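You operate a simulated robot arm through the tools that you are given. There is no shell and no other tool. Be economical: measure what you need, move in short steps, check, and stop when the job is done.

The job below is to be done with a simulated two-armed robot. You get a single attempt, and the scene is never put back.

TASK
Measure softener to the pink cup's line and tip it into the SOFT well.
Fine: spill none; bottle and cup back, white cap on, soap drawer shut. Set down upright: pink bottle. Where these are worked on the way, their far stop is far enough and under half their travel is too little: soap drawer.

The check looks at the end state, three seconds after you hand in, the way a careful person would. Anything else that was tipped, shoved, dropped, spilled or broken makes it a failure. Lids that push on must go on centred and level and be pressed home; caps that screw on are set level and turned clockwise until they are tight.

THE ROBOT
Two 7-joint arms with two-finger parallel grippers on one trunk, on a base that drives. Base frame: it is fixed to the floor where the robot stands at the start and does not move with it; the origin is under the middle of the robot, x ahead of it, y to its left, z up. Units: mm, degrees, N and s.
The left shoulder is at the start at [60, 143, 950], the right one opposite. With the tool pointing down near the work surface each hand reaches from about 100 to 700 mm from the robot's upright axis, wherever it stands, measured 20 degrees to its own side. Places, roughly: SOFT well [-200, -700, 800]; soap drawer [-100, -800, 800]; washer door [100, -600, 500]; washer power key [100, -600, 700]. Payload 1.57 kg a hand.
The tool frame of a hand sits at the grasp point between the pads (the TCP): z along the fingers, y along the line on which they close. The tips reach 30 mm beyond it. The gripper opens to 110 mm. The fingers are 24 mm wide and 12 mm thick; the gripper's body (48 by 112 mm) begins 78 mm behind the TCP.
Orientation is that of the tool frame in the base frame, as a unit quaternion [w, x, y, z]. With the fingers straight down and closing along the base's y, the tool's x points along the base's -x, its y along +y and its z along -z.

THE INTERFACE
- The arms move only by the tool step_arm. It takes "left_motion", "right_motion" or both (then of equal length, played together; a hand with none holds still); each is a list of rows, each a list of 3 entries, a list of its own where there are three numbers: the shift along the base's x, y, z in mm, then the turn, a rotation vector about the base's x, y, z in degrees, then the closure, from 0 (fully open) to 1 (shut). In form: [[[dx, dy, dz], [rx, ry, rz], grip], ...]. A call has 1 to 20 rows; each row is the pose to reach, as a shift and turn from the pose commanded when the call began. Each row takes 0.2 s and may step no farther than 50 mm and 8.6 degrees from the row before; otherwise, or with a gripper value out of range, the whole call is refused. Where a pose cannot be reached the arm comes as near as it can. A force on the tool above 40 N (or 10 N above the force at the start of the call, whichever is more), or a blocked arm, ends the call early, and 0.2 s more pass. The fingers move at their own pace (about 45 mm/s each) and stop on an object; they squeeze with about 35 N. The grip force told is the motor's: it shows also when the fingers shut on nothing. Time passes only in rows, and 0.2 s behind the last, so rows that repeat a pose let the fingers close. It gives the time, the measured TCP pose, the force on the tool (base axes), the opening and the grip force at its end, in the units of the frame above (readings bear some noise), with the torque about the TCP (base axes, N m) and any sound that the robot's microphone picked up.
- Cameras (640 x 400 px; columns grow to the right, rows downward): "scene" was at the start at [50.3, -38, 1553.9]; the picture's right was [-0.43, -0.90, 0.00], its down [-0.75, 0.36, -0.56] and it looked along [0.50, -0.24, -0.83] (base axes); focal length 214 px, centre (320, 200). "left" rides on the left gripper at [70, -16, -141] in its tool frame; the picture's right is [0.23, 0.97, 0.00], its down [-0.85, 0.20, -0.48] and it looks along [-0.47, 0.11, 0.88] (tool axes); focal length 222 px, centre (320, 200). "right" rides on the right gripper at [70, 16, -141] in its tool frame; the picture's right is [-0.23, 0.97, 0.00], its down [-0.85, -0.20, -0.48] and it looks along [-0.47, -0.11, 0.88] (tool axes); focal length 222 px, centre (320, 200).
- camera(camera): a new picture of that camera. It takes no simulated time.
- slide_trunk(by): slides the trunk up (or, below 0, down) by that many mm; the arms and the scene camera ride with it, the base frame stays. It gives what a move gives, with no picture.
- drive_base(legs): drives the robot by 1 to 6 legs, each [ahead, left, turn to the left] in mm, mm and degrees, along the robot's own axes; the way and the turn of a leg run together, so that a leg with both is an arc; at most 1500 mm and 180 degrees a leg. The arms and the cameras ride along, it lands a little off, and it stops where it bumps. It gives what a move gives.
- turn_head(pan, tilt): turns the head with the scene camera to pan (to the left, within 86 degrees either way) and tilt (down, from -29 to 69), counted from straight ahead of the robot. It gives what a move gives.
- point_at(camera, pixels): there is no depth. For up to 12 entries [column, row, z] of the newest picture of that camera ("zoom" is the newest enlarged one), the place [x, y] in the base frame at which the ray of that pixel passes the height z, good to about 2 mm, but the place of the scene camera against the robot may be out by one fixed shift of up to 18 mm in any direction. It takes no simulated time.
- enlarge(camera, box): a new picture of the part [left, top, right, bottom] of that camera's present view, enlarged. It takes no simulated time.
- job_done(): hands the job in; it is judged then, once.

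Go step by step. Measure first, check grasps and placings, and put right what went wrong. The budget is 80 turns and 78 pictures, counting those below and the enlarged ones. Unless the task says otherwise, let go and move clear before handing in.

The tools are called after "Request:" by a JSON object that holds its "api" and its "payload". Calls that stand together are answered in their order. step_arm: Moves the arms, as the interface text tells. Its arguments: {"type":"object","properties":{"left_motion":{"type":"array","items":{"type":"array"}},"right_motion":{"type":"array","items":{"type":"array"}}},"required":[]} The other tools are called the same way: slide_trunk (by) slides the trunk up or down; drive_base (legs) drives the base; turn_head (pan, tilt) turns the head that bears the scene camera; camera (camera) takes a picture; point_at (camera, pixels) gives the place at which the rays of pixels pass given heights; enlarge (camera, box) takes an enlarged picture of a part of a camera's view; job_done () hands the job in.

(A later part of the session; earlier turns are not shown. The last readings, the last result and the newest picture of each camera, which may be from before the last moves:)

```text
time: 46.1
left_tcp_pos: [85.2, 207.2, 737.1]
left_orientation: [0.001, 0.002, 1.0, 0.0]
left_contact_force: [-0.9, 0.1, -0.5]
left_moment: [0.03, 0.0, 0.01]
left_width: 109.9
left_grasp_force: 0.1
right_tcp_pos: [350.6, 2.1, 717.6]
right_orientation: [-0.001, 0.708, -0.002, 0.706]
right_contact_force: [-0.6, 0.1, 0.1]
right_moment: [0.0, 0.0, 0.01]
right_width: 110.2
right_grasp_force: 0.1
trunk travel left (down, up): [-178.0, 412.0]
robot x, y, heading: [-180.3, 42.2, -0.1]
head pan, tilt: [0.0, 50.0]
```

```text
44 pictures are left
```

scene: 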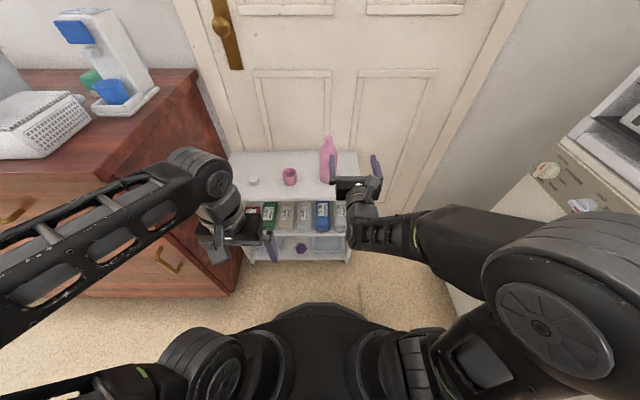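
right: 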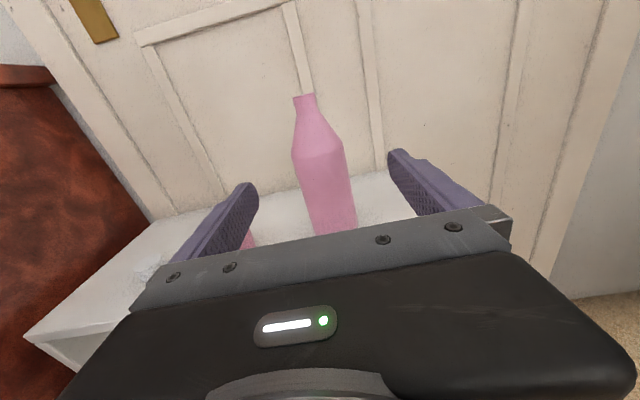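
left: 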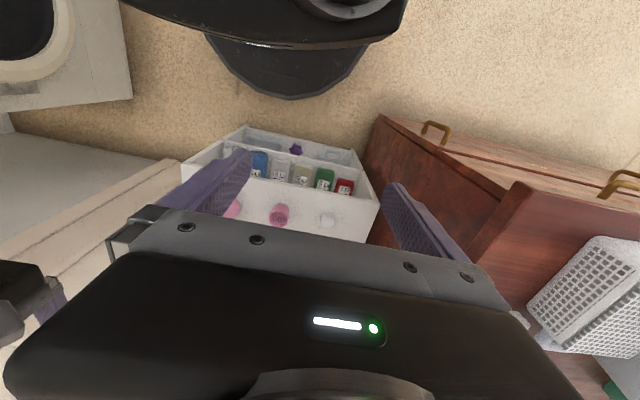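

The bottle is open-mouthed, top at about (495,9,772), ~62 mm wide. I approach at z 655 and grip it.

Request:
{"api": "step_arm", "payload": {"right_motion": [[[0, 7, -30], [0, 0, 0], 0], [[0, 7, -60], [0, 0, 0], 0], [[25, 7, -62], [0, 0, 0], 0], [[50, 7, -62], [0, 0, 0], 0], [[75, 7, -62], [0, 0, 0], 0], [[100, 7, -62], [0, 0, 0], 0], [[120, 7, -62], [0, 0, 0], 0], [[135, 7, -62], [0, 0, 0], 0], [[143, 7, -62], [0, 0, 0], 0]]}}

Request:
{"api": "camera", "payload": {"camera": "right"}}

Request:
{"api": "enlarge", "payload": {"camera": "scene", "box": [220, 120, 400, 240]}}

```text
time: 48.1
left_tcp_pos: [86.8, 206.7, 738.0]
left_orientation: [0.0, 0.002, 1.0, 0.0]
left_contact_force: [1.3, -0.6, 1.1]
left_moment: [0.0, -0.04, 0.0]
left_width: 109.7
left_grasp_force: 0.0
right_tcp_pos: [500.7, 16.0, 671.1]
right_orientation: [0.006, 0.71, 0.0, 0.704]
right_contact_force: [-0.9, -0.8, 0.2]
right_moment: [-0.02, 0.02, -0.01]
right_width: 110.0
right_grasp_force: 0.1
right hand out of reach, approached as far as the arm can: row 1, 2, 3, 4, 5, 6, 7, 8, 9
trunk travel left (down, up): [-178.0, 412.0]
robot x, y, heading: [-179.1, 41.8, -0.3]
head pan, tilt: [0.0, 50.0]
```

```text
43 pictures are left
```

right: 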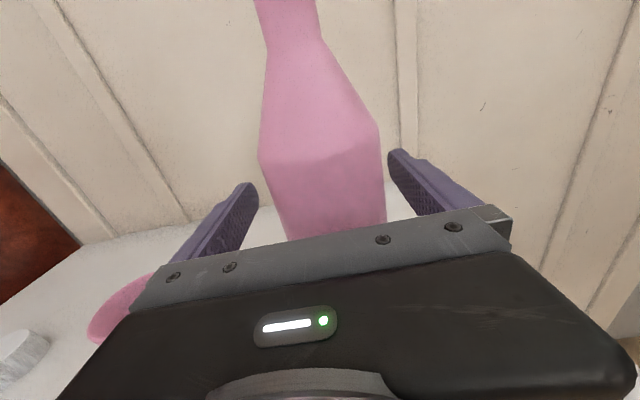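

```text
3.33 times, centred on (310, 180) of scene
```

zoom: 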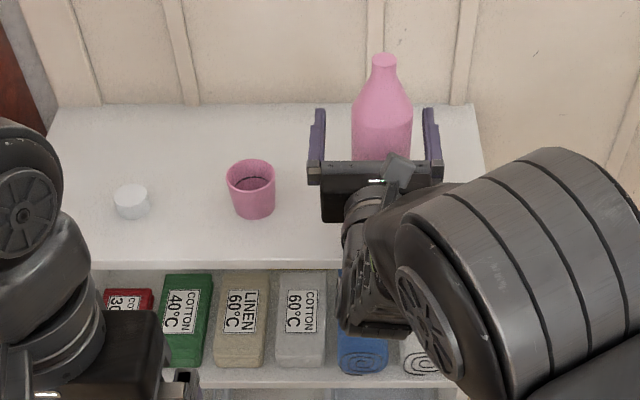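

The hand ended a bit high (z 671) because of reach; the bottle is between the fingers. I lower the trunk 25 mm, then close.

Request:
{"api": "slide_trunk", "payload": {"by": -25}}

Request:
{"api": "step_arm", "payload": {"right_motion": [[[0, 0, 0], [0, 0, 0], 0.3], [[0, 0, 0], [0, 0, 0], 0.6], [[0, 0, 0], [0, 0, 0], 1], [[0, 0, 0], [0, 0, 0], 1], [[0, 0, 0], [0, 0, 0], 1], [[0, 0, 0], [0, 0, 0], 1]]}}

```text
time: 48.8
left_tcp_pos: [86.0, 205.1, 712.8]
left_orientation: [0.001, 0.002, 1.0, 0.0]
left_contact_force: [0.4, -0.7, 0.5]
left_moment: [0.02, 0.0, -0.01]
left_width: 110.3
left_grasp_force: 0.0
right_tcp_pos: [499.9, 15.5, 648.0]
right_orientation: [0.006, 0.71, 0.0, 0.704]
right_contact_force: [0.8, 0.1, 0.6]
right_moment: [-0.01, -0.02, 0.03]
right_width: 110.1
right_grasp_force: 0.1
trunk travel left (down, up): [-153.0, 437.0]
robot x, y, heading: [-179.6, 40.9, -0.0]
head pan, tilt: [0.0, 50.0]
```

```text
time: 50.2
left_tcp_pos: [85.9, 207.3, 712.8]
left_orientation: [0.0, 0.002, 1.0, 0.0]
left_contact_force: [-0.4, -0.1, 0.4]
left_moment: [0.01, 0.01, 0.03]
left_width: 110.2
left_grasp_force: 0.0
right_tcp_pos: [498.1, 15.3, 647.5]
right_orientation: [0.006, 0.71, 0.0, 0.704]
right_contact_force: [0.5, -1.9, 1.1]
right_moment: [0.09, 0.0, 0.02]
right_width: 64.9
right_grasp_force: 34.8
trunk travel left (down, up): [-153.0, 437.0]
robot x, y, heading: [-177.6, 41.9, -0.3]
head pan, tilt: [0.0, 50.0]
```

Gripped (65 mm, 35 N). I lift straight up and bring it near the cup (rim centre computed at (459,156.5,637)), reading the weight.

Request:
{"api": "step_arm", "payload": {"right_motion": [[[0, 0, 15], [0, 0, 0], 1], [[0, 0, 40], [0, 0, 0], 1], [[0, 0, 65], [0, 0, 0], 1], [[-15, 15, 80], [0, 0, 0], 1], [[-30, 35, 80], [0, 0, 0], 1], [[-37, 50, 80], [0, 0, 0], 1], [[-37, 55, 80], [0, 0, 0], 1]]}}

Request:
{"api": "enlarge", "payload": {"camera": "scene", "box": [220, 120, 400, 240]}}

Request:
{"api": "camera", "payload": {"camera": "right"}}

```text
time: 51.8
left_tcp_pos: [85.7, 207.3, 712.6]
left_orientation: [0.0, 0.002, 1.0, 0.0]
left_contact_force: [-0.2, -0.6, -0.1]
left_moment: [-0.02, -0.03, -0.04]
left_width: 110.0
left_grasp_force: 0.2
right_tcp_pos: [462.9, 72.3, 727.8]
right_orientation: [0.006, 0.71, 0.0, 0.704]
right_contact_force: [0.1, 0.1, -5.8]
right_moment: [0.02, -0.11, 0.01]
right_width: 64.8
right_grasp_force: 35.5
trunk travel left (down, up): [-153.0, 437.0]
robot x, y, heading: [-183.7, 39.5, -0.2]
head pan, tilt: [0.0, 50.0]
```

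```text
3.33 times, centred on (310, 180) of scene
```

zoom: 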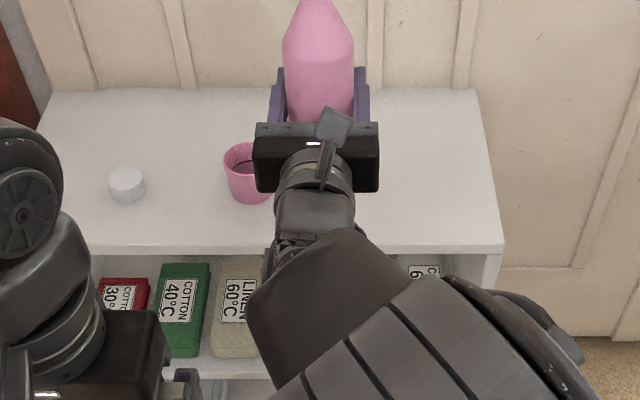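

```text
40 pictures are left
```

right: 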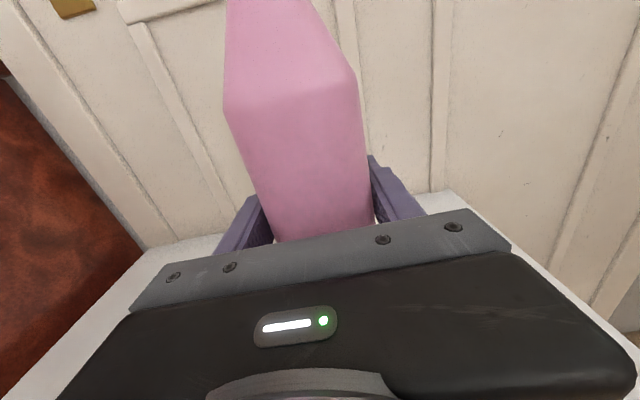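

The bottle weighs about 0.6 kg. The scene zoom shows a dark ring (line) inside the cup; I look at it close.

Request:
{"api": "enlarge", "payload": {"camera": "scene", "box": [272, 158, 306, 182]}}

```text
16.00 times, centred on (289, 170) of scene
```

zoom: 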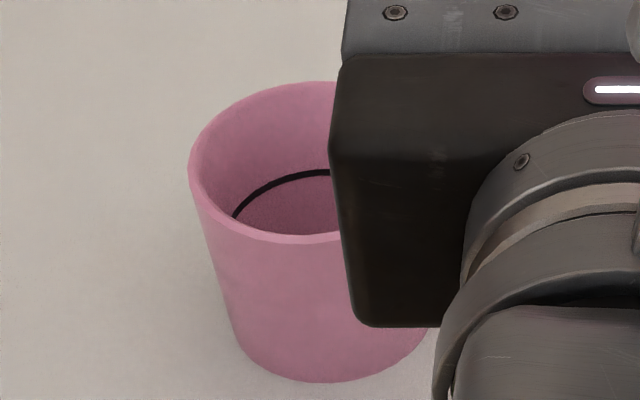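

The black line inside the cup is clearly visible. Since the bottle seems nearly full, I keep its lip above the cup throughout; I tilt first to 20° and look.

Request:
{"api": "step_arm", "payload": {"right_motion": [[[0, 30, 8], [0, 0, 0], 1], [[0, 62, 8], [0, 0, 0], 1], [[0, 52, 8], [-5, 0, 0], 1], [[0, 42, 8], [-10, 0, 0], 1], [[0, 32, 8], [-15, 0, 0], 1], [[0, 22, 5], [-20, 0, 0], 1], [[0, 22, 5], [-20, 0, 0], 1]]}}

Request:
{"api": "enlarge", "payload": {"camera": "scene", "box": [262, 130, 326, 182]}}

```text
time: 53.4
left_tcp_pos: [86.7, 206.9, 711.8]
left_orientation: [0.001, 0.002, 1.0, 0.001]
left_contact_force: [-0.1, -0.3, 0.7]
left_moment: [-0.02, 0.0, 0.01]
left_width: 110.0
left_grasp_force: 0.1
right_tcp_pos: [462.5, 91.6, 732.5]
right_orientation: [0.13, 0.699, 0.123, 0.693]
right_contact_force: [-0.5, 0.4, -4.8]
right_moment: [-0.02, -0.13, -0.02]
right_width: 64.7
right_grasp_force: 35.0
trunk travel left (down, up): [-153.0, 437.0]
robot x, y, heading: [-185.0, 44.8, -0.2]
head pan, tilt: [0.0, 50.0]
```

```text
7.69 times, centred on (294, 156) of scene
```

zoom: 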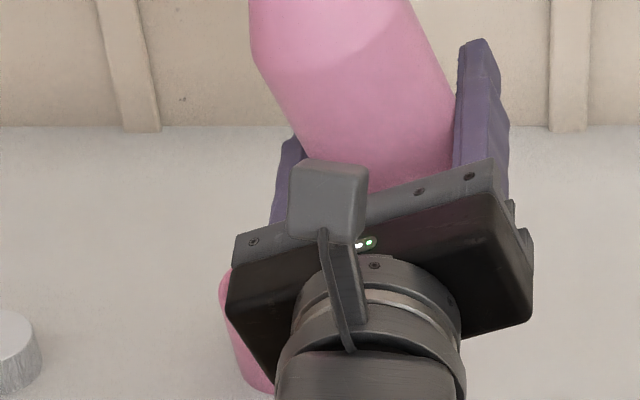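

The hand hides the cup from the scene camera. I bring the bottle upright over the cup and move the left hand, yawed, so its camera watches the cup from the +y side.

Request:
{"api": "step_arm", "payload": {"right_motion": [[[0, 15, 3], [8, 0, 0], 1], [[0, 30, 3], [15, 0, 0], 1], [[0, 40, 3], [20, 0, 0], 1], [[0, 40, 3], [20, 0, 0], 1], [[0, 40, 3], [20, 0, 0], 1], [[0, 40, 3], [20, 0, 0], 1], [[0, 40, 3], [20, 0, 0], 1], [[0, 40, 3], [20, 0, 0], 1], [[0, 40, 3], [20, 0, 0], 1], [[0, 40, 3], [20, 0, 0], 1], [[0, 40, 3], [20, 0, 0], 1], [[0, 40, 3], [20, 0, 0], 1], [[0, 40, 3], [20, 0, 0], 1], [[0, 40, 3], [20, 0, 0], 1], [[0, 40, 3], [20, 0, 0], 1]], "left_motion": [[[20, 3, 5], [0, 0, -8.2], 0], [[40, 6, 10], [0, 0, -16.4], 0], [[60, 10, 15], [0, 0, -24.6], 0], [[80, 14, 20], [0, 0, -32.8], 0], [[100, 18, 25], [0, 0, -41], 0], [[120, 22, 30], [0, 0, -49.2], 0], [[140, 26, 35], [0, 0, -57.4], 0], [[160, 30, 40], [0, 0, -65.6], 0], [[180, 32, 45], [0, 0, -73.8], 0], [[200, 32, 50], [0, 0, -82], 0], [[220, 32, 55], [0, 0, -90], 0], [[255, 32, 58], [0, 0, -90], 0], [[290, 32, 60], [0, 0, -90], 0], [[325, 32, 60], [0, 0, -90], 0], [[355, 32, 60], [0, 0, -90], 0]]}}

Request:
{"api": "camera", "payload": {"camera": "left"}}

```text
time: 55.0
left_tcp_pos: [216.3, 197.5, 765.1]
left_orientation: [0.022, 0.528, 0.849, 0.015]
left_contact_force: [0.4, 5.2, 1.4]
left_moment: [-0.15, 0.11, -0.29]
left_width: 107.7
left_grasp_force: 0.0
right_tcp_pos: [466.3, 124.5, 737.2]
right_orientation: [0.011, 0.711, -0.004, 0.704]
right_contact_force: [-0.2, -0.5, -3.7]
right_moment: [-0.03, -0.08, -0.03]
right_width: 64.9
right_grasp_force: 35.0
trunk travel left (down, up): [-153.0, 437.0]
robot x, y, heading: [-182.6, 41.5, -0.1]
head pan, tilt: [0.0, 50.0]
stopped in row 8 (left hand): the force on the tool passed its limit at 54 N (the readings are from after the stop); the commanded pose is now the measured one
```

```text
37 pictures are left
```

left: 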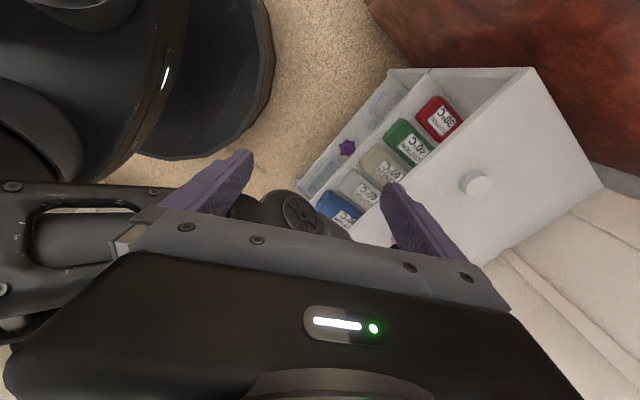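

The left hand brushed the right arm; I move it out in +y first, then continue forward with the yaw.

Request:
{"api": "step_arm", "payload": {"left_motion": [[[-15, 25, 0], [0, 0, 0], 0], [[-15, 60, 5], [0, 0, -5], 0], [[0, 90, 10], [0, 0, -10], 0], [[30, 100, 10], [0, 0, -18], 0], [[65, 100, 10], [0, 0, -26], 0], [[100, 95, 10], [0, 0, -26], 0], [[140, 80, 10], [0, 0, -26], 0], [[180, 60, 10], [0, 0, -26], 0], [[215, 50, 10], [0, 0, -26], 0], [[225, 40, 10], [0, 0, -26], 0]]}}

Request:
{"api": "camera", "payload": {"camera": "left"}}

```text
time: 57.2
left_tcp_pos: [380.8, 234.1, 731.2]
left_orientation: [0.029, 0.705, 0.709, 0.014]
left_contact_force: [0.2, 0.9, -0.1]
left_moment: [-0.01, -0.01, 0.03]
left_width: 110.0
left_grasp_force: 0.0
left hand out of reach, approached as far as the arm can: row 3, 4, 5, 6, 7, 8, 9, 10
right_tcp_pos: [465.6, 125.2, 737.9]
right_orientation: [0.009, 0.709, -0.004, 0.705]
right_contact_force: [0.2, 0.2, -4.6]
right_moment: [0.0, -0.07, 0.04]
right_width: 64.9
right_grasp_force: 35.1
trunk travel left (down, up): [-153.0, 437.0]
robot x, y, heading: [-182.0, 41.7, 0.1]
head pan, tilt: [0.0, 50.0]
```

```text
36 pictures are left
```

left: 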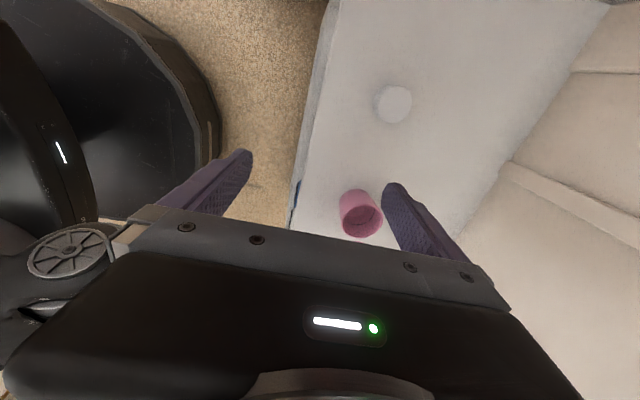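

The cup is now visible at (360,215) in the left view; I zoom on it.

Request:
{"api": "enlarge", "payload": {"camera": "left", "box": [325, 180, 395, 245]}}

```text
6.15 times, centred on (360, 212) of left
```

zoom: 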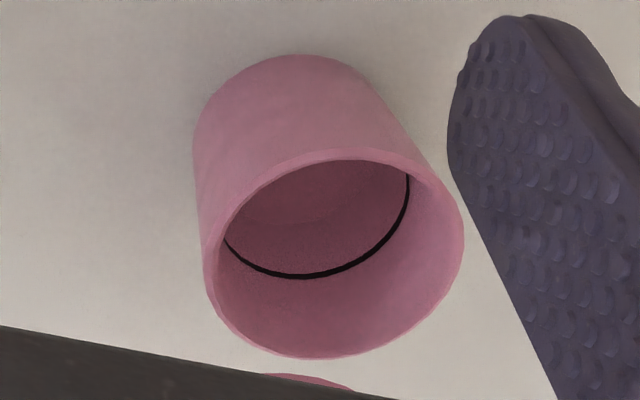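

The cup looks empty, with the line clear. I tilt the bottle to 30° in steps with the lip kept above the cup, then look.

Request:
{"api": "point_at", "payload": {"camera": "zoom", "pixels": [[334, 258, 637], [300, 240, 590]]}}

Request:
{"api": "step_arm", "payload": {"right_motion": [[[-3, 5, 0], [-2, 0, 0], 1], [[-4, -10, 0], [-10, 0, 0], 1], [[-4, -21, 0], [-15, 0, 0], 1], [[-4, -31, 0], [-20, 0, 0], 1], [[-4, -40, -15], [-25, 0, 0], 1], [[-4, -48, -35], [-30, 0, 0], 1], [[-4, -48, -35], [-30, 0, 0], 1]]}}

Request:
{"api": "enlarge", "payload": {"camera": "left", "box": [325, 180, 395, 245]}}

```text
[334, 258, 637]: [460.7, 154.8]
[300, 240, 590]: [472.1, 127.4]
```

```text
time: 58.8
left_tcp_pos: [381.1, 233.0, 731.0]
left_orientation: [0.03, 0.705, 0.708, 0.013]
left_contact_force: [0.1, -0.1, -0.3]
left_moment: [-0.02, 0.03, -0.03]
left_width: 110.0
left_grasp_force: 0.1
right_tcp_pos: [461.4, 77.4, 704.2]
right_orientation: [0.193, 0.683, 0.177, 0.682]
right_contact_force: [0.4, 1.1, -4.7]
right_moment: [-0.06, -0.1, -0.01]
right_width: 64.8
right_grasp_force: 35.3
trunk travel left (down, up): [-153.0, 437.0]
robot x, y, heading: [-181.7, 41.6, -0.2]
head pan, tilt: [0.0, 50.0]
```

```text
6.15 times, centred on (360, 212) of left
```

zoom: 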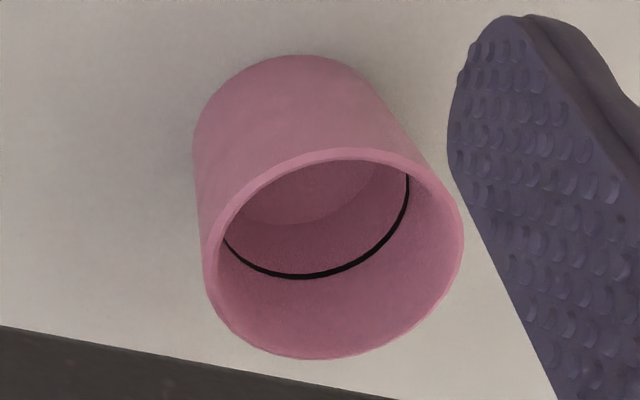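

Cup centre confirmed at (460.7,154.8), still empty at 30°. I go to 40°.

Request:
{"api": "step_arm", "payload": {"right_motion": [[[0, -10, -10], [-5, 0, 0], 1], [[0, -18.6, -19], [-10, 0, 0], 1], [[0, -18.6, -19], [-10, 0, 0], 1]]}}

Request:
{"api": "enlarge", "payload": {"camera": "left", "box": [325, 180, 395, 245]}}

```text
time: 59.6
left_tcp_pos: [379.8, 233.3, 731.5]
left_orientation: [0.029, 0.706, 0.708, 0.014]
left_contact_force: [-0.3, -1.4, -0.2]
left_moment: [-0.02, -0.03, 0.01]
left_width: 110.0
left_grasp_force: 0.2
right_tcp_pos: [461.5, 58.4, 685.0]
right_orientation: [0.251, 0.663, 0.237, 0.664]
right_contact_force: [-0.4, -0.7, -4.3]
right_moment: [-0.08, -0.06, -0.02]
right_width: 64.8
right_grasp_force: 34.6
trunk travel left (down, up): [-153.0, 437.0]
robot x, y, heading: [-182.6, 40.9, -0.1]
head pan, tilt: [0.0, 50.0]
```

```text
6.15 times, centred on (360, 212) of left
```

zoom: 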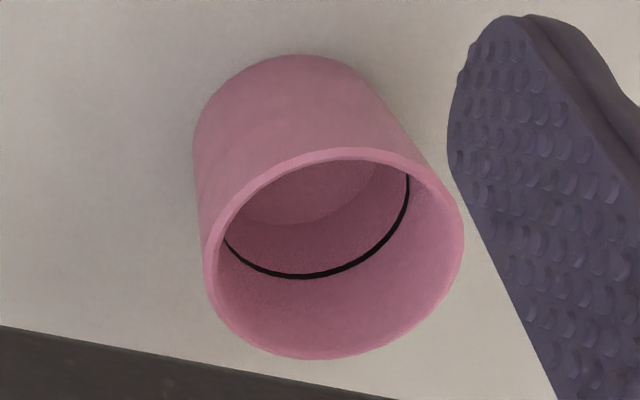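

Still empty at 40°. On to 50°.

Request:
{"api": "step_arm", "payload": {"right_motion": [[[0, -7, -5], [-5, 0, 0], 1], [[0, -14, -10], [-10, 0, 0], 1], [[0, -14, -10], [-10, 0, 0], 1]]}}

Request:
{"api": "enlarge", "payload": {"camera": "left", "box": [325, 180, 395, 245]}}

```text
time: 60.4
left_tcp_pos: [381.3, 234.0, 730.8]
left_orientation: [0.03, 0.705, 0.709, 0.015]
left_contact_force: [0.2, 0.2, -0.4]
left_moment: [0.0, 0.02, 0.04]
left_width: 110.3
left_grasp_force: 0.0
right_tcp_pos: [461.3, 45.5, 674.9]
right_orientation: [0.307, 0.639, 0.295, 0.641]
right_contact_force: [0.1, -0.4, -5.4]
right_moment: [-0.07, -0.12, -0.03]
right_width: 64.7
right_grasp_force: 34.8
trunk travel left (down, up): [-153.0, 437.0]
robot x, y, heading: [-180.2, 39.9, -0.1]
head pan, tilt: [0.0, 50.0]
```

```text
6.15 times, centred on (360, 212) of left
```

zoom: 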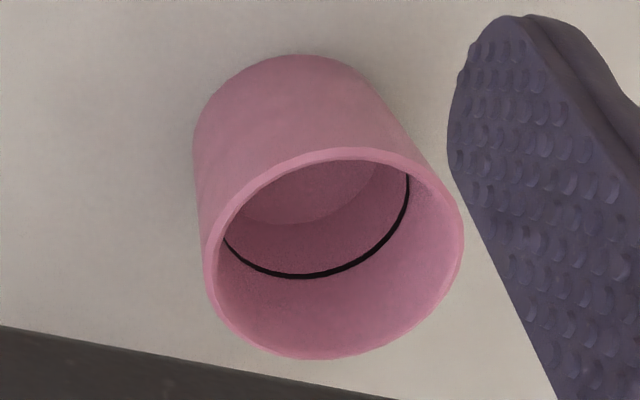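

Still empty at 50°. On to 60°.

Request:
{"api": "step_arm", "payload": {"right_motion": [[[0, -6, -3], [-5, 0, 0], 1], [[0, -11, -6], [-10, 0, 0], 1], [[0, -11, -6], [-10, 0, 0], 1]]}}

Request:
{"api": "enlarge", "payload": {"camera": "left", "box": [315, 175, 400, 245]}}

```text
time: 61.2
left_tcp_pos: [381.6, 233.6, 730.4]
left_orientation: [0.029, 0.706, 0.708, 0.015]
left_contact_force: [0.6, -0.4, -0.5]
left_moment: [-0.04, 0.02, 0.01]
left_width: 109.9
left_grasp_force: 0.2
right_tcp_pos: [461.0, 33.2, 668.4]
right_orientation: [0.362, 0.61, 0.349, 0.612]
right_contact_force: [0.0, -1.2, -4.5]
right_moment: [-0.04, -0.1, 0.0]
right_width: 65.0
right_grasp_force: 35.0
trunk travel left (down, up): [-153.0, 437.0]
robot x, y, heading: [-183.2, 42.1, -0.0]
head pan, tilt: [0.0, 50.0]
```

```text
5.71 times, centred on (358, 210) of left
```

zoom: 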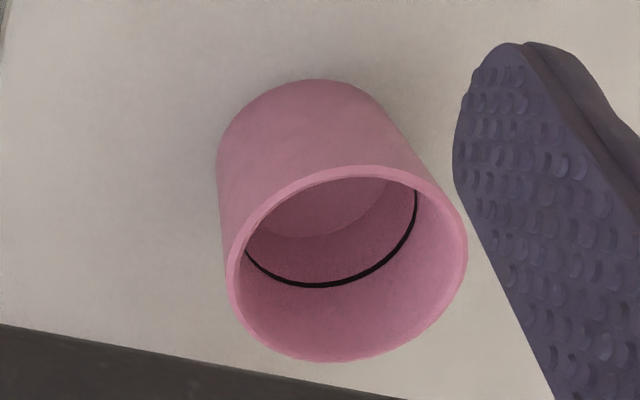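

Still nothing at 60°. On to 70°.

Request:
{"api": "step_arm", "payload": {"right_motion": [[[0, -4, -4], [-5, 0, 0], 1], [[0, -6, -8], [-9, 0, 0], 1]]}}

Request:
{"api": "enlarge", "payload": {"camera": "left", "box": [315, 175, 400, 245]}}

```text
time: 61.8
left_tcp_pos: [380.7, 233.7, 730.1]
left_orientation: [0.03, 0.705, 0.708, 0.015]
left_contact_force: [-0.3, 0.6, -0.6]
left_moment: [0.01, 0.02, 0.02]
left_width: 109.9
left_grasp_force: 0.0
right_tcp_pos: [461.8, 26.7, 660.1]
right_orientation: [0.409, 0.579, 0.396, 0.584]
right_contact_force: [-0.7, -0.9, -4.1]
right_moment: [-0.08, -0.1, -0.02]
right_width: 64.9
right_grasp_force: 34.8
trunk travel left (down, up): [-153.0, 437.0]
robot x, y, heading: [-180.4, 41.3, -0.3]
head pan, tilt: [0.0, 50.0]
```

```text
5.71 times, centred on (358, 210) of left
```

zoom: 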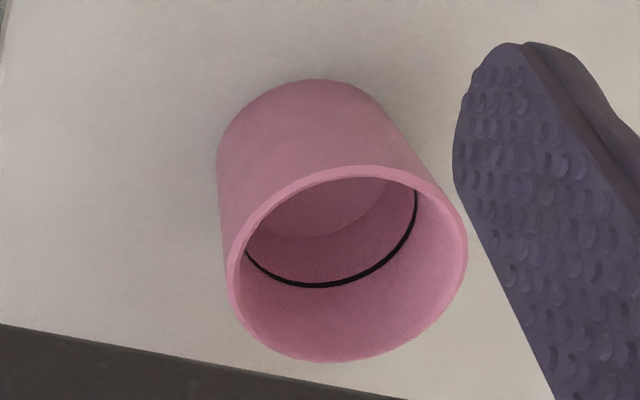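

Still empty at 70°. On to 78°, in small steps.

Request:
{"api": "step_arm", "payload": {"right_motion": [[[0, -2, -1], [-4, 0, 0], 1], [[0, -3.5, -1], [-8, 0, 0], 1]]}}

Request:
{"api": "enlarge", "payload": {"camera": "left", "box": [315, 175, 400, 245]}}

```text
time: 62.4
left_tcp_pos: [380.4, 234.0, 731.3]
left_orientation: [0.03, 0.704, 0.709, 0.015]
left_contact_force: [0.2, -0.5, 0.6]
left_moment: [0.03, -0.03, 0.0]
left_width: 110.0
left_grasp_force: 0.1
right_tcp_pos: [461.6, 24.5, 659.4]
right_orientation: [0.448, 0.549, 0.436, 0.555]
right_contact_force: [-0.1, 0.4, -4.0]
right_moment: [-0.1, -0.11, 0.0]
right_width: 64.8
right_grasp_force: 34.9
trunk travel left (down, up): [-153.0, 437.0]
robot x, y, heading: [-181.8, 40.9, -0.5]
head pan, tilt: [0.0, 50.0]
```

```text
5.71 times, centred on (358, 210) of left
```

zoom: 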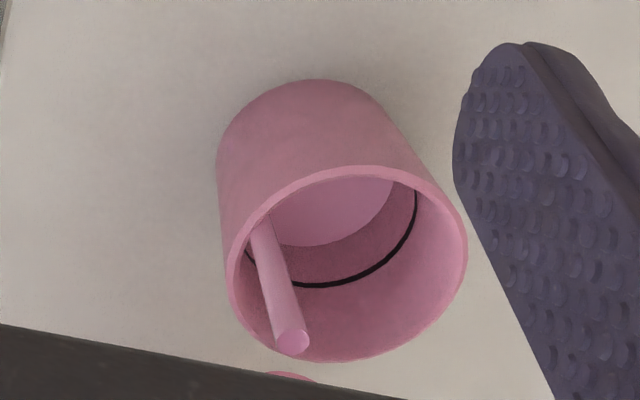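

A stream is running into the cup (zoom (280,280)), near its -x side. I shift 8 mm in +x and let it run one row.

Request:
{"api": "step_arm", "payload": {"right_motion": [[[8, 3, 0], [0, 0, 0], 1]]}}

Request:
{"api": "enlarge", "payload": {"camera": "left", "box": [315, 175, 400, 245]}}

```text
time: 62.8
left_tcp_pos: [381.2, 234.2, 730.9]
left_orientation: [0.03, 0.705, 0.708, 0.015]
left_contact_force: [0.0, -0.6, 0.1]
left_moment: [0.02, 0.02, 0.02]
left_width: 110.4
left_grasp_force: 0.0
right_tcp_pos: [468.4, 27.3, 660.6]
right_orientation: [0.449, 0.549, 0.435, 0.554]
right_contact_force: [0.4, 0.6, -5.2]
right_moment: [-0.08, -0.09, -0.03]
right_width: 64.9
right_grasp_force: 35.0
trunk travel left (down, up): [-153.0, 437.0]
robot x, y, heading: [-185.0, 39.7, -0.3]
head pan, tilt: [0.0, 50.0]
```

```text
5.71 times, centred on (358, 210) of left
```

zoom: 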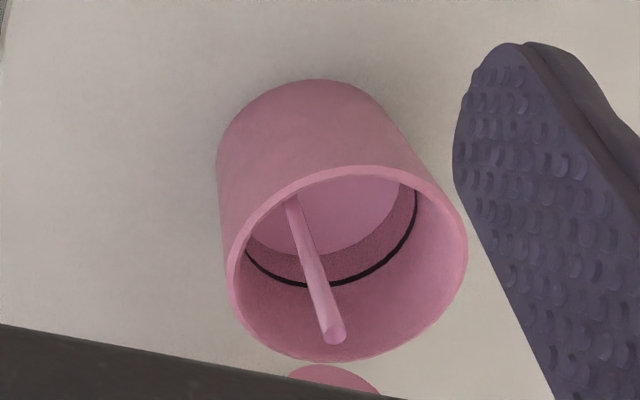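

The level (bottom edge row 253) is climbing toward the line (row 286) at ~8 rows per 0.4 s. I let it run 1 s more.

Request:
{"api": "step_arm", "payload": {"right_motion": [[[0, 0, 0], [0, 0, 0], 1], [[0, 0, 0], [0, 0, 0], 1], [[0, 0, 0], [0, 0, 0], 1]]}}

Request:
{"api": "enlarge", "payload": {"camera": "left", "box": [315, 175, 400, 245]}}

```text
time: 63.6
left_tcp_pos: [381.0, 233.9, 731.4]
left_orientation: [0.03, 0.706, 0.708, 0.014]
left_contact_force: [-1.0, 0.5, 0.3]
left_moment: [0.0, 0.01, 0.04]
left_width: 110.1
left_grasp_force: 0.1
right_tcp_pos: [468.9, 26.5, 658.7]
right_orientation: [0.448, 0.549, 0.435, 0.555]
right_contact_force: [0.4, 0.6, -4.8]
right_moment: [-0.04, -0.08, 0.02]
right_width: 64.6
right_grasp_force: 34.7
trunk travel left (down, up): [-153.0, 437.0]
robot x, y, heading: [-179.5, 40.0, -0.2]
head pan, tilt: [0.0, 50.0]
```

```text
5.71 times, centred on (358, 210) of left
```

zoom: 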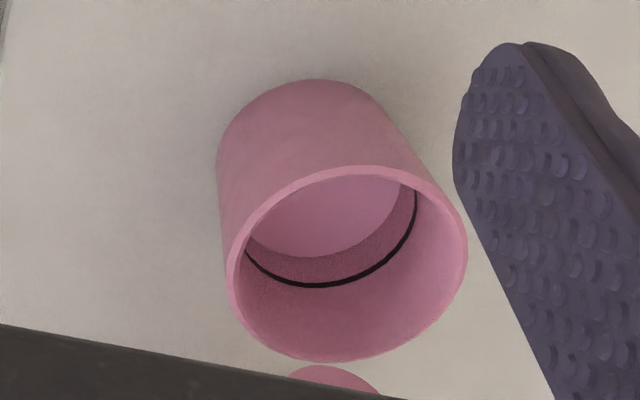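

The stream stopped by itself with the level at row 257; I tilt 3° more.

Request:
{"api": "step_arm", "payload": {"right_motion": [[[0, 0, 1], [-3, 0, 0], 1], [[0, 0, 1], [-3, 0, 0], 1], [[0, 0, 1], [-3, 0, 0], 1]]}}

Request:
{"api": "enlarge", "payload": {"camera": "left", "box": [315, 175, 400, 245]}}

```text
time: 64.4
left_tcp_pos: [380.0, 233.6, 732.0]
left_orientation: [0.029, 0.705, 0.708, 0.015]
left_contact_force: [-0.1, 0.3, 1.2]
left_moment: [-0.02, 0.0, 0.0]
left_width: 109.6
left_grasp_force: 0.1
right_tcp_pos: [469.8, 27.0, 660.6]
right_orientation: [0.462, 0.537, 0.45, 0.543]
right_contact_force: [-0.3, -0.9, -4.1]
right_moment: [-0.08, -0.11, -0.01]
right_width: 64.5
right_grasp_force: 35.7
trunk travel left (down, up): [-153.0, 437.0]
robot x, y, heading: [-180.9, 40.8, -0.2]
head pan, tilt: [0.0, 50.0]
```

```text
5.71 times, centred on (358, 210) of left
```

zoom: 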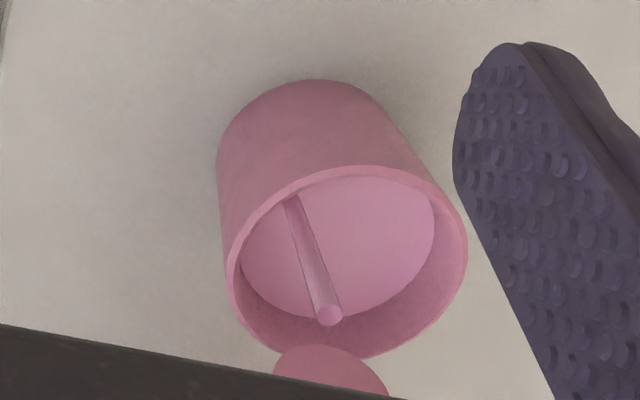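

It ran past the line (surface edge row 318 vs line 286). I tilt back at once.

Request:
{"api": "step_arm", "payload": {"right_motion": [[[0, 0, 2], [8, 0, 0], 1], [[0, 2, 4], [16, 0, 0], 1], [[0, 8, 8], [24, 0, 0], 1]]}}

Request:
{"api": "enlarge", "payload": {"camera": "left", "box": [315, 175, 400, 245]}}

```text
time: 65.2
left_tcp_pos: [379.4, 234.0, 731.7]
left_orientation: [0.029, 0.705, 0.708, 0.015]
left_contact_force: [-0.1, -0.1, -0.6]
left_moment: [0.02, 0.02, 0.03]
left_width: 110.0
left_grasp_force: 0.1
right_tcp_pos: [468.6, 35.8, 669.6]
right_orientation: [0.34, 0.622, 0.326, 0.625]
right_contact_force: [-0.2, 0.0, -4.1]
right_moment: [-0.08, -0.1, -0.02]
right_width: 64.7
right_grasp_force: 34.5
trunk travel left (down, up): [-153.0, 437.0]
robot x, y, heading: [-184.1, 42.1, -0.1]
head pan, tilt: [0.0, 50.0]
```

```text
5.71 times, centred on (358, 210) of left
```

zoom: 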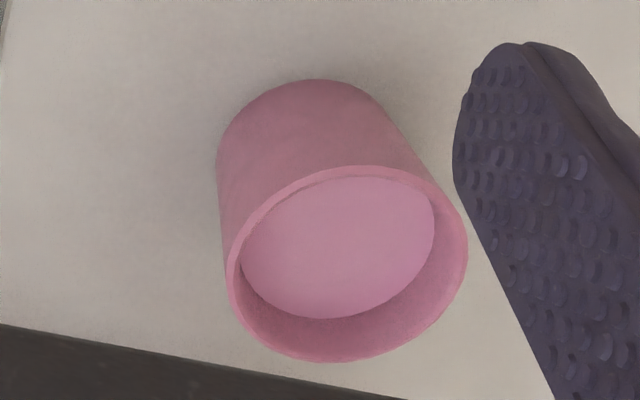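

The cup holds about 1.6 times the line amount, so I will return the excess to the bottle later. First I check the stream model by pixels, set the bottle back upright at its place, and retreat.

Request:
{"api": "point_at", "payload": {"camera": "zoom", "pixels": [[335, 335, 673], [292, 200, 595], [335, 262, 637], [340, 247, 618], [345, 358, 637], [330, 286, 605], [330, 318, 618]]}}

Request:
{"api": "step_arm", "payload": {"right_motion": [[[0, 0, 15], [8, 0, 0], 1], [[0, 0, 30], [16, 0, 0], 1], [[0, -1, 45], [24, 0, 0], 1], [[5, -3, 60], [32, 0, 0], 1], [[12, -8, 72], [40, 0, 0], 1], [[20, -14, 80], [48, 0, 0], 1], [[29, -20, 80], [56, 0, 0], 1], [[29, -20, 50], [56, 0, 0], 1], [[29, -20, 15], [56, 0, 0], 1], [[29, -20, -8], [56, 0, 0], 1], [[29, -20, -17], [56, 0, 0], 1], [[29, -20, -21], [56, 0, 0], 1], [[29, -20, -21.6], [56, 0, 0], 1]]}}

Request:
{"api": "enlarge", "payload": {"camera": "scene", "box": [220, 120, 400, 240]}}

```text
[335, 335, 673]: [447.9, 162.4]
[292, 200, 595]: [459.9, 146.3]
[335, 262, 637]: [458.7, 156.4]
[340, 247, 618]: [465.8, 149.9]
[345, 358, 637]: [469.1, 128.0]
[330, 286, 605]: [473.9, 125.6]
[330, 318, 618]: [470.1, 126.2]
```

```text
time: 68.0
left_tcp_pos: [381.2, 234.6, 730.0]
left_orientation: [0.03, 0.705, 0.708, 0.015]
left_contact_force: [0.4, -0.4, -0.9]
left_moment: [-0.02, 0.0, -0.03]
left_width: 109.7
left_grasp_force: 0.1
right_tcp_pos: [500.4, 15.7, 647.8]
right_orientation: [0.008, 0.709, -0.004, 0.706]
right_contact_force: [1.3, -0.1, 1.3]
right_moment: [0.09, 0.14, 0.01]
right_width: 64.7
right_grasp_force: 35.7
trunk travel left (down, up): [-153.0, 437.0]
robot x, y, heading: [-180.5, 40.0, -0.5]
head pan, tilt: [0.0, 50.0]
```

```text
3.33 times, centred on (310, 180) of scene
```

zoom: 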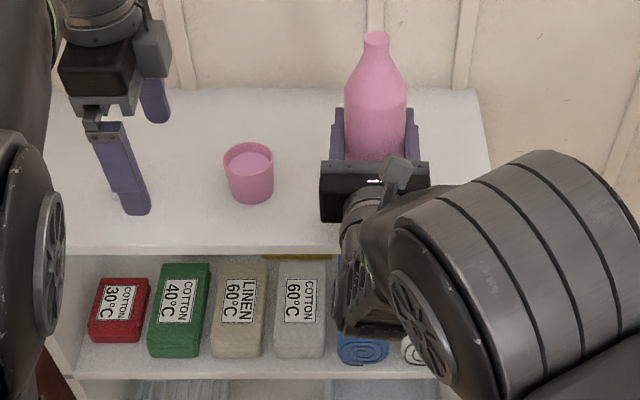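

The bottle stands at its place (force now upward, +1.3 N). I release it, retreat and measure its mouth with the right camera.

Request:
{"api": "step_arm", "payload": {"right_motion": [[[0, 0, 0], [0, 0, 0], 0.6], [[0, 0, 0], [0, 0, 0], 0.2], [[0, 0, 0], [0, 0, 0], 0], [[0, 0, 0], [0, 0, 0], 0], [[0, 0, 0], [0, 0, 0], 0], [[-40, 0, 0], [0, 0, 0], 0], [[-80, 0, 5], [0, 0, 0], 0], [[-120, 0, 20], [0, 0, 0], 0], [[-150, 20, 60], [0, 0, 0], 0], [[-150, 40, 100], [0, 0, 0], 0], [[-150, 40, 140], [0, 0, 0], 0]], "left_motion": [[[0, 0, 0], [0, 0, 0], 0], [[0, 0, 0], [0, 0, 0], 0], [[0, 0, 0], [0, 0, 0], 0], [[0, 0, 0], [0, 0, 0], 0], [[0, 0, 0], [0, 0, 0], 0], [[0, 20, 0], [0, 0, 0], 0], [[0, 40, 0], [0, 0, 0], 0], [[0, 60, 0], [0, 0, 0], 0], [[0, 80, 0], [0, 0, 0], 0], [[0, 100, 0], [0, 0, 0], 0], [[0, 110, 0], [0, 0, 0], 0]]}}

Request:
{"api": "camera", "payload": {"camera": "right"}}

```text
refused: row 9 steps farther than a row can; nothing moved
```

```text
23 pictures are left
```

right: 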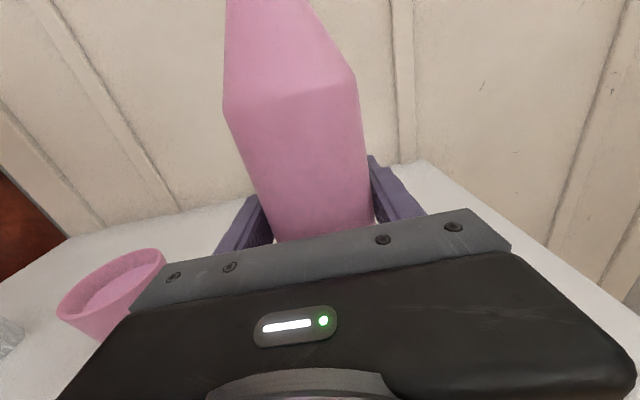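

Row 9 was too long; I repeat with smaller steps.

Request:
{"api": "step_arm", "payload": {"right_motion": [[[0, 0, 0], [0, 0, 0], 0.6], [[0, 0, 0], [0, 0, 0], 0.2], [[0, 0, 0], [0, 0, 0], 0], [[0, 0, 0], [0, 0, 0], 0], [[0, 0, 0], [0, 0, 0], 0], [[-40, 0, 0], [0, 0, 0], 0], [[-80, 0, 5], [0, 0, 0], 0], [[-120, 0, 20], [0, 0, 0], 0], [[-150, 10, 45], [0, 0, 0], 0], [[-150, 25, 85], [0, 0, 0], 0], [[-150, 30, 130], [0, 0, 0], 0]], "left_motion": [[[0, 0, 0], [0, 0, 0], 0], [[0, 0, 0], [0, 0, 0], 0], [[0, 0, 0], [0, 0, 0], 0], [[0, 0, 0], [0, 0, 0], 0], [[0, 0, 0], [0, 0, 0], 0], [[0, 20, 0], [0, 0, 0], 0], [[0, 40, 0], [0, 0, 0], 0], [[0, 60, 0], [0, 0, 0], 0], [[0, 80, 0], [0, 0, 0], 0], [[0, 100, 0], [0, 0, 0], 0], [[0, 110, 0], [0, 0, 0], 0]]}}

Request:
{"api": "camera", "payload": {"camera": "right"}}

```text
time: 70.4
left_tcp_pos: [352.3, 328.6, 723.9]
left_orientation: [0.026, 0.705, 0.709, 0.011]
left_contact_force: [-0.2, 0.3, -1.1]
left_moment: [0.02, 0.03, 0.0]
left_width: 109.7
left_grasp_force: 0.1
left hand out of reach, approached as far as the arm can: row 6, 7, 8, 9, 10, 11
right_tcp_pos: [348.4, 46.1, 776.6]
right_orientation: [0.009, 0.71, -0.005, 0.705]
right_contact_force: [-0.1, -0.2, 0.2]
right_moment: [0.02, -0.03, 0.03]
right_width: 110.1
right_grasp_force: 0.0
trunk travel left (down, up): [-153.0, 437.0]
robot x, y, heading: [-183.2, 42.9, -0.3]
head pan, tilt: [0.0, 50.0]
```

```text
22 pictures are left
```

right: 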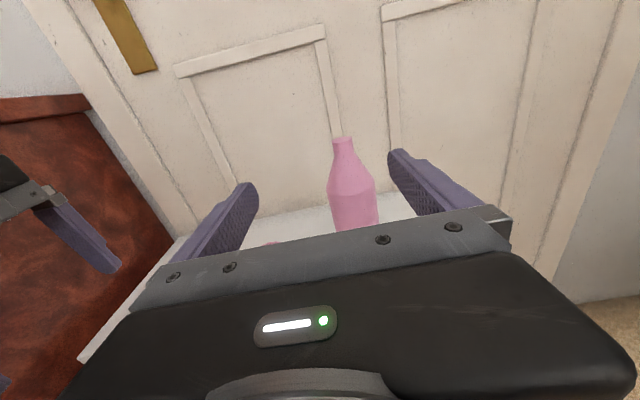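

I measure the mouth by two zoomed right-camera views at different heights.

Request:
{"api": "enlarge", "payload": {"camera": "right", "box": [318, 126, 366, 156]}}

Request:
{"api": "point_at", "payload": {"camera": "right", "pixels": [[342, 140, 772], [342, 140, 760]]}}

Request:
{"api": "step_arm", "payload": {"right_motion": [[[0, -10, 30], [0, 0, 0], 0], [[0, -20, 60], [0, 0, 0], 0], [[0, -25, 75], [0, 0, 0], 0]]}}

Request:
{"api": "camera", "payload": {"camera": "right"}}

```text
13.33 times, centred on (342, 141) of right
```

zoom: 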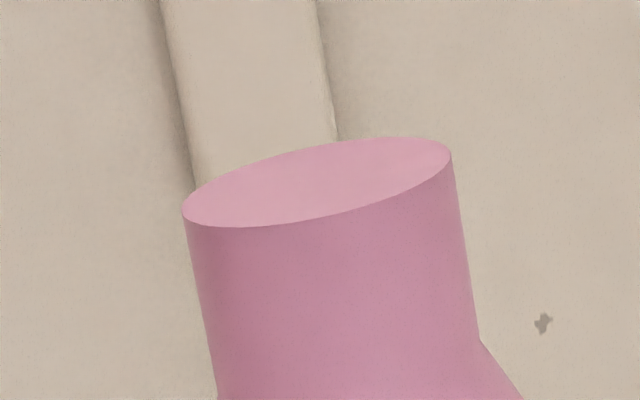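

```text
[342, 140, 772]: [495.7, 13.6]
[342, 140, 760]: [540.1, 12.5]
```

```text
time: 71.2
left_tcp_pos: [352.8, 328.2, 723.2]
left_orientation: [0.026, 0.706, 0.708, 0.01]
left_contact_force: [0.5, -0.7, -0.3]
left_moment: [0.01, -0.03, -0.01]
left_width: 110.0
left_grasp_force: 0.0
right_tcp_pos: [347.5, 19.4, 853.0]
right_orientation: [0.008, 0.709, -0.005, 0.705]
right_contact_force: [-0.7, 0.0, -0.1]
right_moment: [-0.02, -0.04, 0.0]
right_width: 110.2
right_grasp_force: 0.0
trunk travel left (down, up): [-153.0, 437.0]
robot x, y, heading: [-183.9, 42.1, -0.4]
head pan, tilt: [0.0, 50.0]
```

```text
20 pictures are left
```

right: 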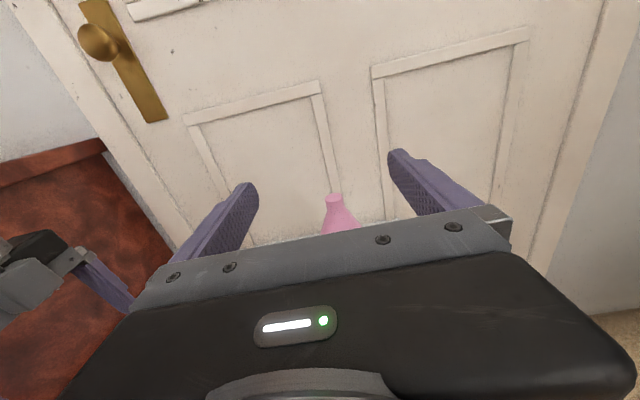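

Request:
{"api": "point_at", "payload": {"camera": "right", "pixels": [[333.5, 195, 772], [333.5, 195, 760], [333.5, 196, 772], [326, 195, 772], [341, 195, 772]]}}

```text
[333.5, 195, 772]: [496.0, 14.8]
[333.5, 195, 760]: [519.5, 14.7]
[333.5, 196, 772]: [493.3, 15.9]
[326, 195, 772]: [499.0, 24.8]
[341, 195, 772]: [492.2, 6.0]
```

The mouth is at about (496,14.5,772), ~26 mm wide. Next I lower the trunk 70 mm and line the right hand up in front of the cup.

Request:
{"api": "slide_trunk", "payload": {"by": -70}}

Request:
{"api": "step_arm", "payload": {"right_motion": [[[0, 40, -20], [0, 0, 0], 0], [[0, 80, -40], [0, 0, 0], 0], [[0, 115, -70], [0, 0, 0], 0], [[0, 136, -110], [0, 0, 0], 0], [[0, 136, -150], [0, 0, 0], 0], [[0, 136, -170], [0, 0, 0], 0]]}}

Request:
{"api": "camera", "payload": {"camera": "right"}}

```text
time: 72.3
left_tcp_pos: [353.5, 327.1, 654.3]
left_orientation: [0.025, 0.706, 0.708, 0.01]
left_contact_force: [-0.4, 0.2, -0.3]
left_moment: [-0.01, 0.0, 0.01]
left_width: 109.8
left_grasp_force: 0.0
right_tcp_pos: [348.1, 20.0, 783.1]
right_orientation: [0.008, 0.709, -0.004, 0.705]
right_contact_force: [0.2, -0.3, 0.4]
right_moment: [0.02, 0.0, 0.0]
right_width: 110.0
right_grasp_force: 0.0
trunk travel left (down, up): [-83.0, 507.0]
robot x, y, heading: [-178.5, 41.3, -0.1]
head pan, tilt: [0.0, 50.0]
```

```text
time: 73.2
left_tcp_pos: [353.3, 327.5, 653.8]
left_orientation: [0.025, 0.704, 0.709, 0.01]
left_contact_force: [0.0, 0.2, -0.4]
left_moment: [0.0, 0.0, -0.02]
left_width: 109.9
left_grasp_force: 0.1
right_tcp_pos: [347.8, 133.9, 738.7]
right_orientation: [-0.078, 0.726, -0.077, 0.679]
right_contact_force: [-0.5, -0.7, 0.5]
right_moment: [0.02, -0.01, -0.01]
right_width: 110.1
right_grasp_force: 0.0
trunk travel left (down, up): [-83.0, 507.0]
robot x, y, heading: [-178.3, 41.8, -0.2]
head pan, tilt: [0.0, 50.0]
stopped in row 4 (right hand): the arm was blocked; the commanded pose is now the measured one
```

```text
19 pictures are left
```

right: 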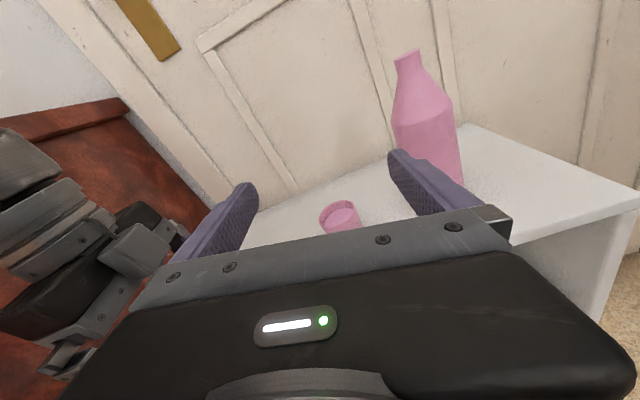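

The right arm is blocked reaching across. I restore its posture, tuck the left hand, and then drive the base 140 mm left so the cup lies where the bottle lay relative to the arm.

Request:
{"api": "step_arm", "payload": {"right_motion": [[[0, -20, 10], [-3, -1, 0], 0], [[0, -50, 20], [-7, -2, 0], 0], [[0, -85, 30], [-12.6, -3.8, 0], 0], [[0, -110, 30], [-12.6, -3.8, 0], 0], [[0, -125, 30], [-12.6, -3.8, 0], 0], [[0, -125, 30], [-12.6, -3.8, 0], 0]], "left_motion": [[[-25, 0, 20], [0, 0, 0], 0], [[-55, 0, 50], [0, 0, 0], 0], [[-85, 0, 80], [0, 0, 0], 0], [[-115, 0, 110], [0, 0, 0], 0], [[-140, 0, 140], [0, 0, 0], 0], [[-160, 0, 170], [0, 0, 0], 0]]}}

```text
time: 74.6
left_tcp_pos: [233.8, 292.9, 697.9]
left_orientation: [0.024, 0.705, 0.709, 0.012]
left_contact_force: [0.4, 1.1, -0.4]
left_moment: [-0.01, 0.01, -0.02]
left_width: 110.1
left_grasp_force: 0.1
left hand out of reach, approached as far as the arm can: row 2, 3, 4, 5, 6
right_tcp_pos: [348.0, 8.7, 767.5]
right_orientation: [0.0, 0.707, 0.0, 0.707]
right_contact_force: [0.1, 0.8, 0.4]
right_moment: [-0.03, -0.03, 0.01]
right_width: 110.2
right_grasp_force: 0.0
trunk travel left (down, up): [-83.0, 507.0]
robot x, y, heading: [-181.2, 43.4, -0.2]
head pan, tilt: [0.0, 50.0]
```

I bring the left hand further back with its yaw undone, then drive left.

Request:
{"api": "step_arm", "payload": {"left_motion": [[[-10, 0, 5], [0, 0, 8.2], 0], [[-20, -5, 10], [0, 0, 16.4], 0], [[-30, -10, 10], [0, 0, 24.6], 0], [[-40, -15, 10], [0, 0, 32.8], 0], [[-50, -20, 10], [0, 0, 41], 0], [[-60, -25, 10], [0, 0, 49.2], 0], [[-70, -30, 10], [0, 0, 57.4], 0], [[-80, -35, 10], [0, 0, 65.6], 0], [[-90, -40, 10], [0, 0, 73.8], 0], [[-105, -45, 10], [0, 0, 82], 0], [[-120, -50, 10], [0, 0, 90], 0]]}}

Request:
{"api": "drive_base", "payload": {"legs": [[0, 142, 0]]}}

```text
time: 77.0
left_tcp_pos: [135.2, 251.3, 655.6]
left_orientation: [0.01, -0.004, 1.0, 0.025]
left_contact_force: [0.1, -0.3, -0.4]
left_moment: [0.01, 0.02, -0.01]
left_width: 109.7
left_grasp_force: 0.0
left hand out of reach, approached as far as the arm can: row 1, 2, 3, 4, 5, 6, 7, 8, 9, 10, 11
right_tcp_pos: [347.9, 9.5, 769.2]
right_orientation: [0.0, 0.707, 0.001, 0.707]
right_contact_force: [-0.1, -0.4, 0.3]
right_moment: [0.02, -0.02, 0.01]
right_width: 110.1
right_grasp_force: 0.1
trunk travel left (down, up): [-83.0, 507.0]
robot x, y, heading: [-182.0, 38.6, -0.4]
head pan, tilt: [0.0, 50.0]
```

```text
time: 78.4
left_tcp_pos: [134.3, 395.2, 655.5]
left_orientation: [0.01, -0.003, 1.0, 0.025]
left_contact_force: [0.0, 0.3, 0.1]
left_moment: [0.01, -0.01, 0.0]
left_width: 110.0
left_grasp_force: 0.1
right_tcp_pos: [347.2, 152.6, 768.9]
right_orientation: [-0.001, 0.707, 0.002, 0.707]
right_contact_force: [-0.5, -0.1, -0.9]
right_moment: [0.0, -0.01, 0.0]
right_width: 109.9
right_grasp_force: 0.0
trunk travel left (down, up): [-83.0, 507.0]
robot x, y, heading: [-179.8, 182.1, -0.2]
head pan, tilt: [0.0, 50.0]
```

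Base is at y 182. I lower the hand in front of the cup and look.

Request:
{"api": "step_arm", "payload": {"right_motion": [[[0, 1, -40], [0, 0, 0], 0], [[0, 2, -80], [0, 0, 0], 0], [[0, 3, -120], [0, 0, 0], 0], [[0, 3, -155], [0, 0, 0], 0], [[20, 3, -155], [0, 0, 0], 0], [[40, 3, -155], [0, 0, 0], 0]]}}

Request:
{"api": "camera", "payload": {"camera": "right"}}

```text
time: 79.8
left_tcp_pos: [134.5, 394.2, 655.2]
left_orientation: [0.011, -0.002, 1.0, 0.025]
left_contact_force: [-0.2, 0.0, 0.2]
left_moment: [-0.01, -0.02, 0.01]
left_width: 110.0
left_grasp_force: 0.0
right_tcp_pos: [387.0, 155.9, 613.8]
right_orientation: [-0.001, 0.707, 0.001, 0.707]
right_contact_force: [0.3, -0.4, 0.3]
right_moment: [0.01, -0.01, -0.03]
right_width: 109.9
right_grasp_force: 0.0
trunk travel left (down, up): [-83.0, 507.0]
robot x, y, heading: [-180.8, 186.8, -0.1]
head pan, tilt: [0.0, 50.0]
```

```text
18 pictures are left
```

right: 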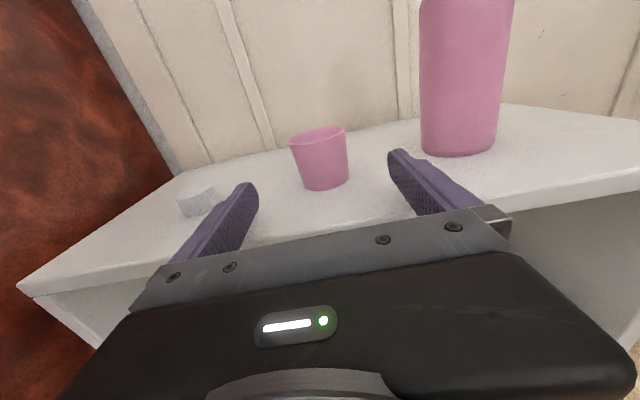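

The cup is centred between the fingers at (322,160). I advance and close.

Request:
{"api": "step_arm", "payload": {"right_motion": [[[25, 0, -2], [0, 0, 0], 0], [[50, 0, -2], [0, 0, 0], 0], [[73, 0, -2], [0, 0, 0], 0], [[73, 0, -2], [0, 0, 0], 0.3], [[73, 0, -2], [0, 0, 0], 0.5], [[73, 0, -2], [0, 0, 0], 0.6], [[73, 0, -2], [0, 0, 0], 1], [[73, 0, -2], [0, 0, 0], 1], [[73, 0, -2], [0, 0, 0], 1]]}}

Request:
{"api": "enlarge", "payload": {"camera": "right", "box": [220, 60, 420, 240]}}

```text
time: 80.6
left_tcp_pos: [134.8, 393.7, 655.5]
left_orientation: [0.011, -0.003, 1.0, 0.026]
left_contact_force: [0.5, -0.1, 0.1]
left_moment: [-0.03, 0.0, 0.0]
left_width: 110.0
left_grasp_force: 0.1
right_tcp_pos: [456.5, 155.5, 612.2]
right_orientation: [0.0, 0.707, 0.002, 0.707]
right_contact_force: [-7.5, 0.3, 3.4]
right_moment: [-0.17, 0.45, -0.44]
right_width: 89.5
right_grasp_force: 0.5
trunk travel left (down, up): [-83.0, 507.0]
robot x, y, heading: [-182.3, 181.9, 0.3]
head pan, tilt: [0.0, 50.0]
stopped in row 4 (right hand): the force on the tool passed its limit at 53 N (the readings are from after the stop); the commanded pose is now the measured one
```

```text
2.22 times, centred on (320, 150) of right
```

zoom: 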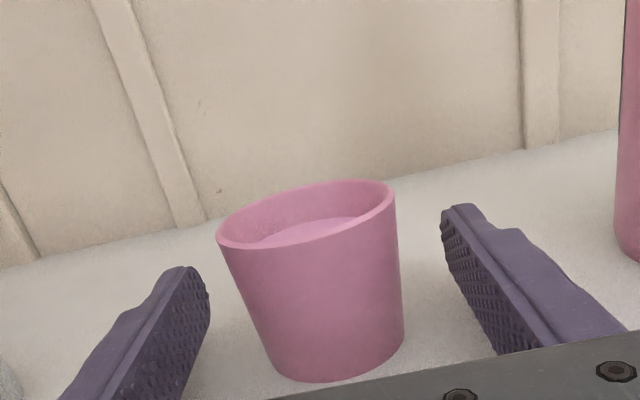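

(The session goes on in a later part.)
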